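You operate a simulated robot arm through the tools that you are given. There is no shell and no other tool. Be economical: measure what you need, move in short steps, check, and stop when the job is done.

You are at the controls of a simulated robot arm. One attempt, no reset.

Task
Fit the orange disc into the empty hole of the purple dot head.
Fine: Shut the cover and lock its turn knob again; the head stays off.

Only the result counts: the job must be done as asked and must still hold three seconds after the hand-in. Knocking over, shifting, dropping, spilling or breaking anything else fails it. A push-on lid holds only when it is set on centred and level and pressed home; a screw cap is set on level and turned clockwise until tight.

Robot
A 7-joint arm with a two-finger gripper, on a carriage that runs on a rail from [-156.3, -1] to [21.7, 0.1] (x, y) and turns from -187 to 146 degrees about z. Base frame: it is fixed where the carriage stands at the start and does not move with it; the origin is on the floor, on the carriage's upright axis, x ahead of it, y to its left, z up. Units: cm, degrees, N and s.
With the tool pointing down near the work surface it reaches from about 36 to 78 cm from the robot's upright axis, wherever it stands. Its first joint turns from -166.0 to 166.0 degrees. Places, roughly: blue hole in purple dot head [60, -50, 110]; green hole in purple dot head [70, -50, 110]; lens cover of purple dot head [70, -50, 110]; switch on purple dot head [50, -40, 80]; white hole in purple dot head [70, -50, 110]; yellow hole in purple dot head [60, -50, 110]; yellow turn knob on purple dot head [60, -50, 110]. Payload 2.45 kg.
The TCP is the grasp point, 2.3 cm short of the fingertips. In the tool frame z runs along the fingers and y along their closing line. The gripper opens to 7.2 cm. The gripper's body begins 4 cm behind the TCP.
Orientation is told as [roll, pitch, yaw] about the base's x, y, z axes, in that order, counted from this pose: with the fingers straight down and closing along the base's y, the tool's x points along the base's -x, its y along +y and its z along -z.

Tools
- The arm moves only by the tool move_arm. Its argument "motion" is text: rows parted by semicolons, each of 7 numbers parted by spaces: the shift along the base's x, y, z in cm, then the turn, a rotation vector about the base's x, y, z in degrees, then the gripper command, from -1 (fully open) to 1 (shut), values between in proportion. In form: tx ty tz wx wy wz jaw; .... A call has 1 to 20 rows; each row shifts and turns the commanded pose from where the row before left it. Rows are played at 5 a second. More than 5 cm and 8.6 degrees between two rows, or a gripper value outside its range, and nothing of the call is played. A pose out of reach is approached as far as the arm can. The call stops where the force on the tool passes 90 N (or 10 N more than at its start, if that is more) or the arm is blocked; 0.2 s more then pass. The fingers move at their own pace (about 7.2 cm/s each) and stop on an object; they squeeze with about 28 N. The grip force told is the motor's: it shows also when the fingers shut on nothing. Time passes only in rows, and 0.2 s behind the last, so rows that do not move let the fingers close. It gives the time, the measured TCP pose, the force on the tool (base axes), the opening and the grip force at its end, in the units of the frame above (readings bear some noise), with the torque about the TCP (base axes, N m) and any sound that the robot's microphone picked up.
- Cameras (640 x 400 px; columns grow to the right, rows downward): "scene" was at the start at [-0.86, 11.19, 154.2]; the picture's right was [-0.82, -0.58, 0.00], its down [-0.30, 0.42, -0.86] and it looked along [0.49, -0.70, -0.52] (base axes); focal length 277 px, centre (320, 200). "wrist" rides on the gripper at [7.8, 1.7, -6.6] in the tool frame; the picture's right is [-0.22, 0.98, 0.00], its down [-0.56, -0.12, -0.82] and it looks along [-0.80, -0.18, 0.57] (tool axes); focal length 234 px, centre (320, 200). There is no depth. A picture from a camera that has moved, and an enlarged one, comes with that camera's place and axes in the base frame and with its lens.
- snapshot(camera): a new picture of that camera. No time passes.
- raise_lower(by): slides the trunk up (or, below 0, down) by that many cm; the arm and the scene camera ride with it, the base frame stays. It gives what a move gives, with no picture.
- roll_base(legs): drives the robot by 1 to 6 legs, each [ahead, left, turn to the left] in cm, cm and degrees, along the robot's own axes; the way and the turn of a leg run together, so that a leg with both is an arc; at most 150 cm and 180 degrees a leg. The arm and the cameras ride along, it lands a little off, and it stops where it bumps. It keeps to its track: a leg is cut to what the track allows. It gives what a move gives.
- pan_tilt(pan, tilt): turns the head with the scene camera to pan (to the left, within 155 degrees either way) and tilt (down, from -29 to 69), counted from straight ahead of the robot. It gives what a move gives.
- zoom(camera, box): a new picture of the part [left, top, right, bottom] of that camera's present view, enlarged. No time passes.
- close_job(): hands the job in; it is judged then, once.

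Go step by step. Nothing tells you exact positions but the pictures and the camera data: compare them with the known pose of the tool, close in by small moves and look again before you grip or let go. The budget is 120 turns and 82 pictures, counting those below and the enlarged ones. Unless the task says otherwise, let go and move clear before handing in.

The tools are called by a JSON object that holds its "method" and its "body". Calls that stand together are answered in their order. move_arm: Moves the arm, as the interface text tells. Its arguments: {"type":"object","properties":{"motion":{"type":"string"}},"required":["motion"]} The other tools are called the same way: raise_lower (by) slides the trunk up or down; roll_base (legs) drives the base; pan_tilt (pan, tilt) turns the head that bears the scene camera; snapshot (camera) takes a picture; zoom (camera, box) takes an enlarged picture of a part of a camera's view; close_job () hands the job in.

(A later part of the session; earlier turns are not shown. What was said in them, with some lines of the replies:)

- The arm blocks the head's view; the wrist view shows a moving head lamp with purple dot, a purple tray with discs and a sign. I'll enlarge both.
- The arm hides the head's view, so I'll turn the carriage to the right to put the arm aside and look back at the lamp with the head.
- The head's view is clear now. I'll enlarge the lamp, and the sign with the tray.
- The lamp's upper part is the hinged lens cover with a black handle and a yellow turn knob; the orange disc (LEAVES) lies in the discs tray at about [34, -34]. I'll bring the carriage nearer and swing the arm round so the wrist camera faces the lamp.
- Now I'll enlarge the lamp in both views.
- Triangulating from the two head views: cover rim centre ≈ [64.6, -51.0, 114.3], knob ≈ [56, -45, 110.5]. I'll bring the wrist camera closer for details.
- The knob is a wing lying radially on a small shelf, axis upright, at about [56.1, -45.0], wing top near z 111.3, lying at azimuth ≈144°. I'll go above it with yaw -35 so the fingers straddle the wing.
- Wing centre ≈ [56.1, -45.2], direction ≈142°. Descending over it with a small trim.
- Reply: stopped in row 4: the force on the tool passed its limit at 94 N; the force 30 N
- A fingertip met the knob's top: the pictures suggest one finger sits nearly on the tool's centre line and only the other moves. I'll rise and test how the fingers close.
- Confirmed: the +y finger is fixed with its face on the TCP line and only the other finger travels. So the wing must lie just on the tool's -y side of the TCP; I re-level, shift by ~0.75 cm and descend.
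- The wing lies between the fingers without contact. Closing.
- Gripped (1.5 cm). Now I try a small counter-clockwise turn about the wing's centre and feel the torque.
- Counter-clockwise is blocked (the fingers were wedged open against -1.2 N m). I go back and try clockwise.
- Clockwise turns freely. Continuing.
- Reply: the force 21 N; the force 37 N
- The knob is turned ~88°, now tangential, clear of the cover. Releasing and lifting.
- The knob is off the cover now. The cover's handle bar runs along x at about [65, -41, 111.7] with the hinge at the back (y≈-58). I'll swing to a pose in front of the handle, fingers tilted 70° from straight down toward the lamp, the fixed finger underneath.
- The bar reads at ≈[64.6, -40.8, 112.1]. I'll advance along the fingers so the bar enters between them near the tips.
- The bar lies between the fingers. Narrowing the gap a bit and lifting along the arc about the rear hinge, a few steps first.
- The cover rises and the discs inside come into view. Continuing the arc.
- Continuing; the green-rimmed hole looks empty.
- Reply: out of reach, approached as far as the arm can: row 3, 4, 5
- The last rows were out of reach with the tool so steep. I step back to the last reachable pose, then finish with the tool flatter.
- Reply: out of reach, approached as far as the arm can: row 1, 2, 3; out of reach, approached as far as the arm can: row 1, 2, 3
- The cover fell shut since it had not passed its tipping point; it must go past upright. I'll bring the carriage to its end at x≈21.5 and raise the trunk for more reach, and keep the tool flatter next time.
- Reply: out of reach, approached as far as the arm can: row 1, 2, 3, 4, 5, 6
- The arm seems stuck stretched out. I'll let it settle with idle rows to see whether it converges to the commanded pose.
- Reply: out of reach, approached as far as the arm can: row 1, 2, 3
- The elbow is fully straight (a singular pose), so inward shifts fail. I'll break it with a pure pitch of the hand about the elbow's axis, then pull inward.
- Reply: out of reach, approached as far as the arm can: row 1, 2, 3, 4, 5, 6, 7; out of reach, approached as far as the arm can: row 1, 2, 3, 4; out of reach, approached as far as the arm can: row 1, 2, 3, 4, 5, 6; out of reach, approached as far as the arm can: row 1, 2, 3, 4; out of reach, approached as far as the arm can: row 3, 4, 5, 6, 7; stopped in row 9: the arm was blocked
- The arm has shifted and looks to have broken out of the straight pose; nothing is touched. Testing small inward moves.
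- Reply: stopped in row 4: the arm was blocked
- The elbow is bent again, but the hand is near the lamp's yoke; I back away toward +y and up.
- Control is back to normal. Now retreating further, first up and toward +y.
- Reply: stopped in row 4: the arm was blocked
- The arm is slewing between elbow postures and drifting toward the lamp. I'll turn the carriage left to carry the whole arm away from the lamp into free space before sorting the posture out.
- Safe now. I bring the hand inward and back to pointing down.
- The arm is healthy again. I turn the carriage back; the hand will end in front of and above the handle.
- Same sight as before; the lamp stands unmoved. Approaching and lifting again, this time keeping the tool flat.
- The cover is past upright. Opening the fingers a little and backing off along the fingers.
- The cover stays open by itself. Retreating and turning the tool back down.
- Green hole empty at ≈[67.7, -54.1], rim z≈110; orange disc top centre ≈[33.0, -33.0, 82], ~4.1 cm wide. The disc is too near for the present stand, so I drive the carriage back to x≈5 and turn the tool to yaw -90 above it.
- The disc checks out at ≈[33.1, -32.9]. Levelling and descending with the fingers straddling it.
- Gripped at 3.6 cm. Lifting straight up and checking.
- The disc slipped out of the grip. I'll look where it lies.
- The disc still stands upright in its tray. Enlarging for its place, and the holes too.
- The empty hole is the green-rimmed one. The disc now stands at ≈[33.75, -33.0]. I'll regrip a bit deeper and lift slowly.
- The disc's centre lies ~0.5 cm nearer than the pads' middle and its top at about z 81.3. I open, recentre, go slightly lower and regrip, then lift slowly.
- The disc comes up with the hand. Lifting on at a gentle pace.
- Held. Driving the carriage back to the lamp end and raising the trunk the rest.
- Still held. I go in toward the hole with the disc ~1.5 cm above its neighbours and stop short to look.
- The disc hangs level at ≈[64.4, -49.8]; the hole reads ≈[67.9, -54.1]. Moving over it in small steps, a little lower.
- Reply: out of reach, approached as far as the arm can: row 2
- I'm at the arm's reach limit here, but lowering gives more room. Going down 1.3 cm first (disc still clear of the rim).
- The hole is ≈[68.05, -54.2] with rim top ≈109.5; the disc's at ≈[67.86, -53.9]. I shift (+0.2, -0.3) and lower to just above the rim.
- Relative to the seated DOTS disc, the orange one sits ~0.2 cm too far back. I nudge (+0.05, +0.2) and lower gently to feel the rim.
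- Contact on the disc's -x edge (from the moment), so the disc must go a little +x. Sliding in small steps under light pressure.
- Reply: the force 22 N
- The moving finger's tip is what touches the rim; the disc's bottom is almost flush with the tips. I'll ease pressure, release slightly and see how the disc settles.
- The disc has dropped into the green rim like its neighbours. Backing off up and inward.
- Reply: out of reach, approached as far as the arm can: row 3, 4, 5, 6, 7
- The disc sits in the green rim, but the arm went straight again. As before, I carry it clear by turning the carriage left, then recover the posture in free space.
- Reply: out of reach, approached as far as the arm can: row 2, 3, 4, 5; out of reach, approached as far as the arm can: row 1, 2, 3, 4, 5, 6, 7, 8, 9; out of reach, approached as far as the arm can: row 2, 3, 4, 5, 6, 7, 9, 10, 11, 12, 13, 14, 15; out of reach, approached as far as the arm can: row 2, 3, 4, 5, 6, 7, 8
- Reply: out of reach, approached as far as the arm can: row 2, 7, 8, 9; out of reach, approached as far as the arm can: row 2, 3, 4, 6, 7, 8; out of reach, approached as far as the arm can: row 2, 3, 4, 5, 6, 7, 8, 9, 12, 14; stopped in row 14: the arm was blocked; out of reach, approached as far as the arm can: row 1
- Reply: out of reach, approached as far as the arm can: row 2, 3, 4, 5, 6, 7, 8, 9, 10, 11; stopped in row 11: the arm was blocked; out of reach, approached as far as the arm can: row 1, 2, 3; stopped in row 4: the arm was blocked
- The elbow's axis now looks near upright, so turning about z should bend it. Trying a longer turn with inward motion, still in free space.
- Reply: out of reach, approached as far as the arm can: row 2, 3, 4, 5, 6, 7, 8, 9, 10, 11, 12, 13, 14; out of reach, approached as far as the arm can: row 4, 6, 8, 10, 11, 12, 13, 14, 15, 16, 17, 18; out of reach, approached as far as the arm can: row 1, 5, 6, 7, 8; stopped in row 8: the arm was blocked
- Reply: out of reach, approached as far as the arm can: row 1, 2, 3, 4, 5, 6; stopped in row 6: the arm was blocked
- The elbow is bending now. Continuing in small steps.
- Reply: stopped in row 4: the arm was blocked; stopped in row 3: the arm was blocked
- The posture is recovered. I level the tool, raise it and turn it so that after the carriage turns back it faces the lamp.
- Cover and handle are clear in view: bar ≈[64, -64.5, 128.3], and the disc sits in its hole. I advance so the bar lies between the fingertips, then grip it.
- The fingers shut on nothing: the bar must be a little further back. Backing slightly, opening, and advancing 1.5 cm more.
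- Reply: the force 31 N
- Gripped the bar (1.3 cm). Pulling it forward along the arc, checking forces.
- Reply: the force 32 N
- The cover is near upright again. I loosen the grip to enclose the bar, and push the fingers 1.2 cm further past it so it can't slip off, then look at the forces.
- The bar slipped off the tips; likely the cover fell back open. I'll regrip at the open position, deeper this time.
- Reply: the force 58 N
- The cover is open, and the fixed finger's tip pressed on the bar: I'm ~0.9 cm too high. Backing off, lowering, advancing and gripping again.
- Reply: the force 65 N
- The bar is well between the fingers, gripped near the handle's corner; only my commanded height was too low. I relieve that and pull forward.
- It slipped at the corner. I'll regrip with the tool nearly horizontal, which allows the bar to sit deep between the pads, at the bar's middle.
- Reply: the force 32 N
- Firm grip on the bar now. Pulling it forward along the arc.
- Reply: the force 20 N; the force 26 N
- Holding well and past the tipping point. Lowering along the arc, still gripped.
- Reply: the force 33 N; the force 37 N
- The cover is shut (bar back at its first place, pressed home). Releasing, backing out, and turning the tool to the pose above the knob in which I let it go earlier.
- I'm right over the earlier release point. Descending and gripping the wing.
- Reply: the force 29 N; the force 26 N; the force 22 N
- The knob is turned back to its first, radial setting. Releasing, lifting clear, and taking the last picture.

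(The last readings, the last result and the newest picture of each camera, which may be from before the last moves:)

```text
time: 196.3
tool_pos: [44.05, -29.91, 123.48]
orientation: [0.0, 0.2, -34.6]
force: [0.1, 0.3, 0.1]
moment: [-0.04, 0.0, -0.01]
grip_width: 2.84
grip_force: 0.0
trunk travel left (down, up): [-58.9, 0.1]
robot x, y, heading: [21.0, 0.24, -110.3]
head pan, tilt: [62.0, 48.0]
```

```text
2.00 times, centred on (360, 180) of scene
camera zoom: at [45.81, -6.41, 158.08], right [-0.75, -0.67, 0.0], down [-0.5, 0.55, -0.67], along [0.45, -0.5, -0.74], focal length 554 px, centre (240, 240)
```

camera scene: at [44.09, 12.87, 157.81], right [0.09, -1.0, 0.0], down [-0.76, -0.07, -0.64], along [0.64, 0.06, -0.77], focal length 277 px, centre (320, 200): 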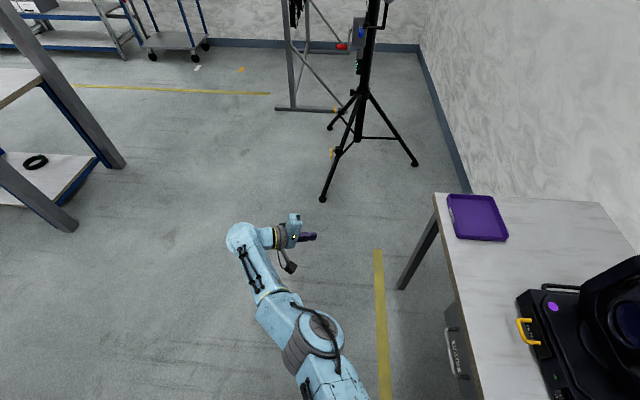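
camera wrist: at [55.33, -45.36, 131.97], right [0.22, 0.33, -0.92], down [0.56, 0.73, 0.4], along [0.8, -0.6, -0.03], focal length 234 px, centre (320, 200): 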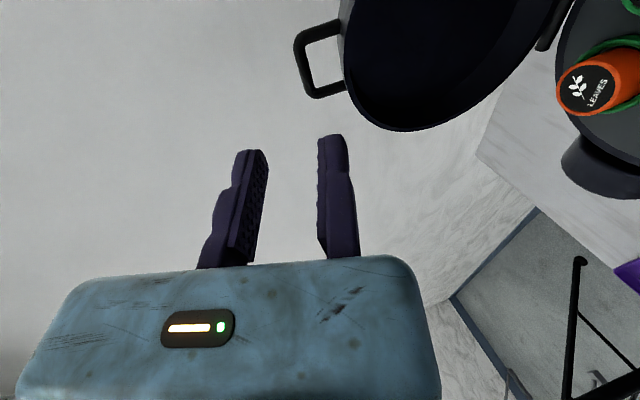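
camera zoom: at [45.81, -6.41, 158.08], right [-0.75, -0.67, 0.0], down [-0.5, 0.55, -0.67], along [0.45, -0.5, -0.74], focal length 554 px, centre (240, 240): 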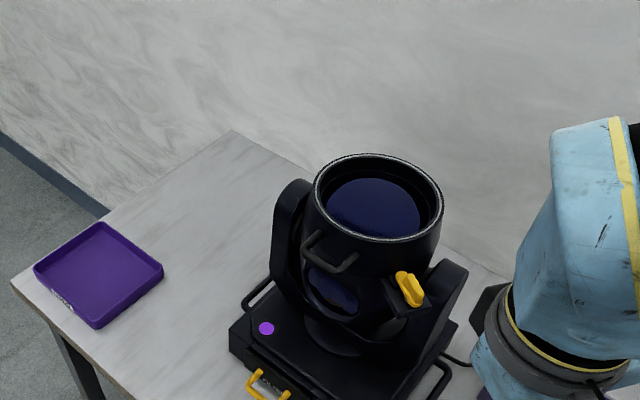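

The last picture shows the cover shut and level, the knob back across the catch, the lamp in its place, and the arm clear. I'm handing in.

{"method": "close_job", "body": {}}

```text
The job is handed in.
```

The orange disc (LEAVES) is in the green-rimmed hole, which was the only empty one. The cover is shut, the turn knob is back in its locked position, and I never touched the switch, so the head is still off.

The result has not come back yet. Three things happened along the way that could count against it:
- **Dropped disc:** it slipped from the gripper once while I was lifting it, but it stayed upright in its tray. The second lift held.
- **Cover falling:** it fell shut once and fell back open at least once before I got a firm grip on the handle. In the last picture it sits level and nothing looks damaged or moved.
- **Sign on the table:** it reads "Take out DOTS, fit WAVES", which differs from your instruction. I followed your instruction and left DOTS and WAVES where they were.
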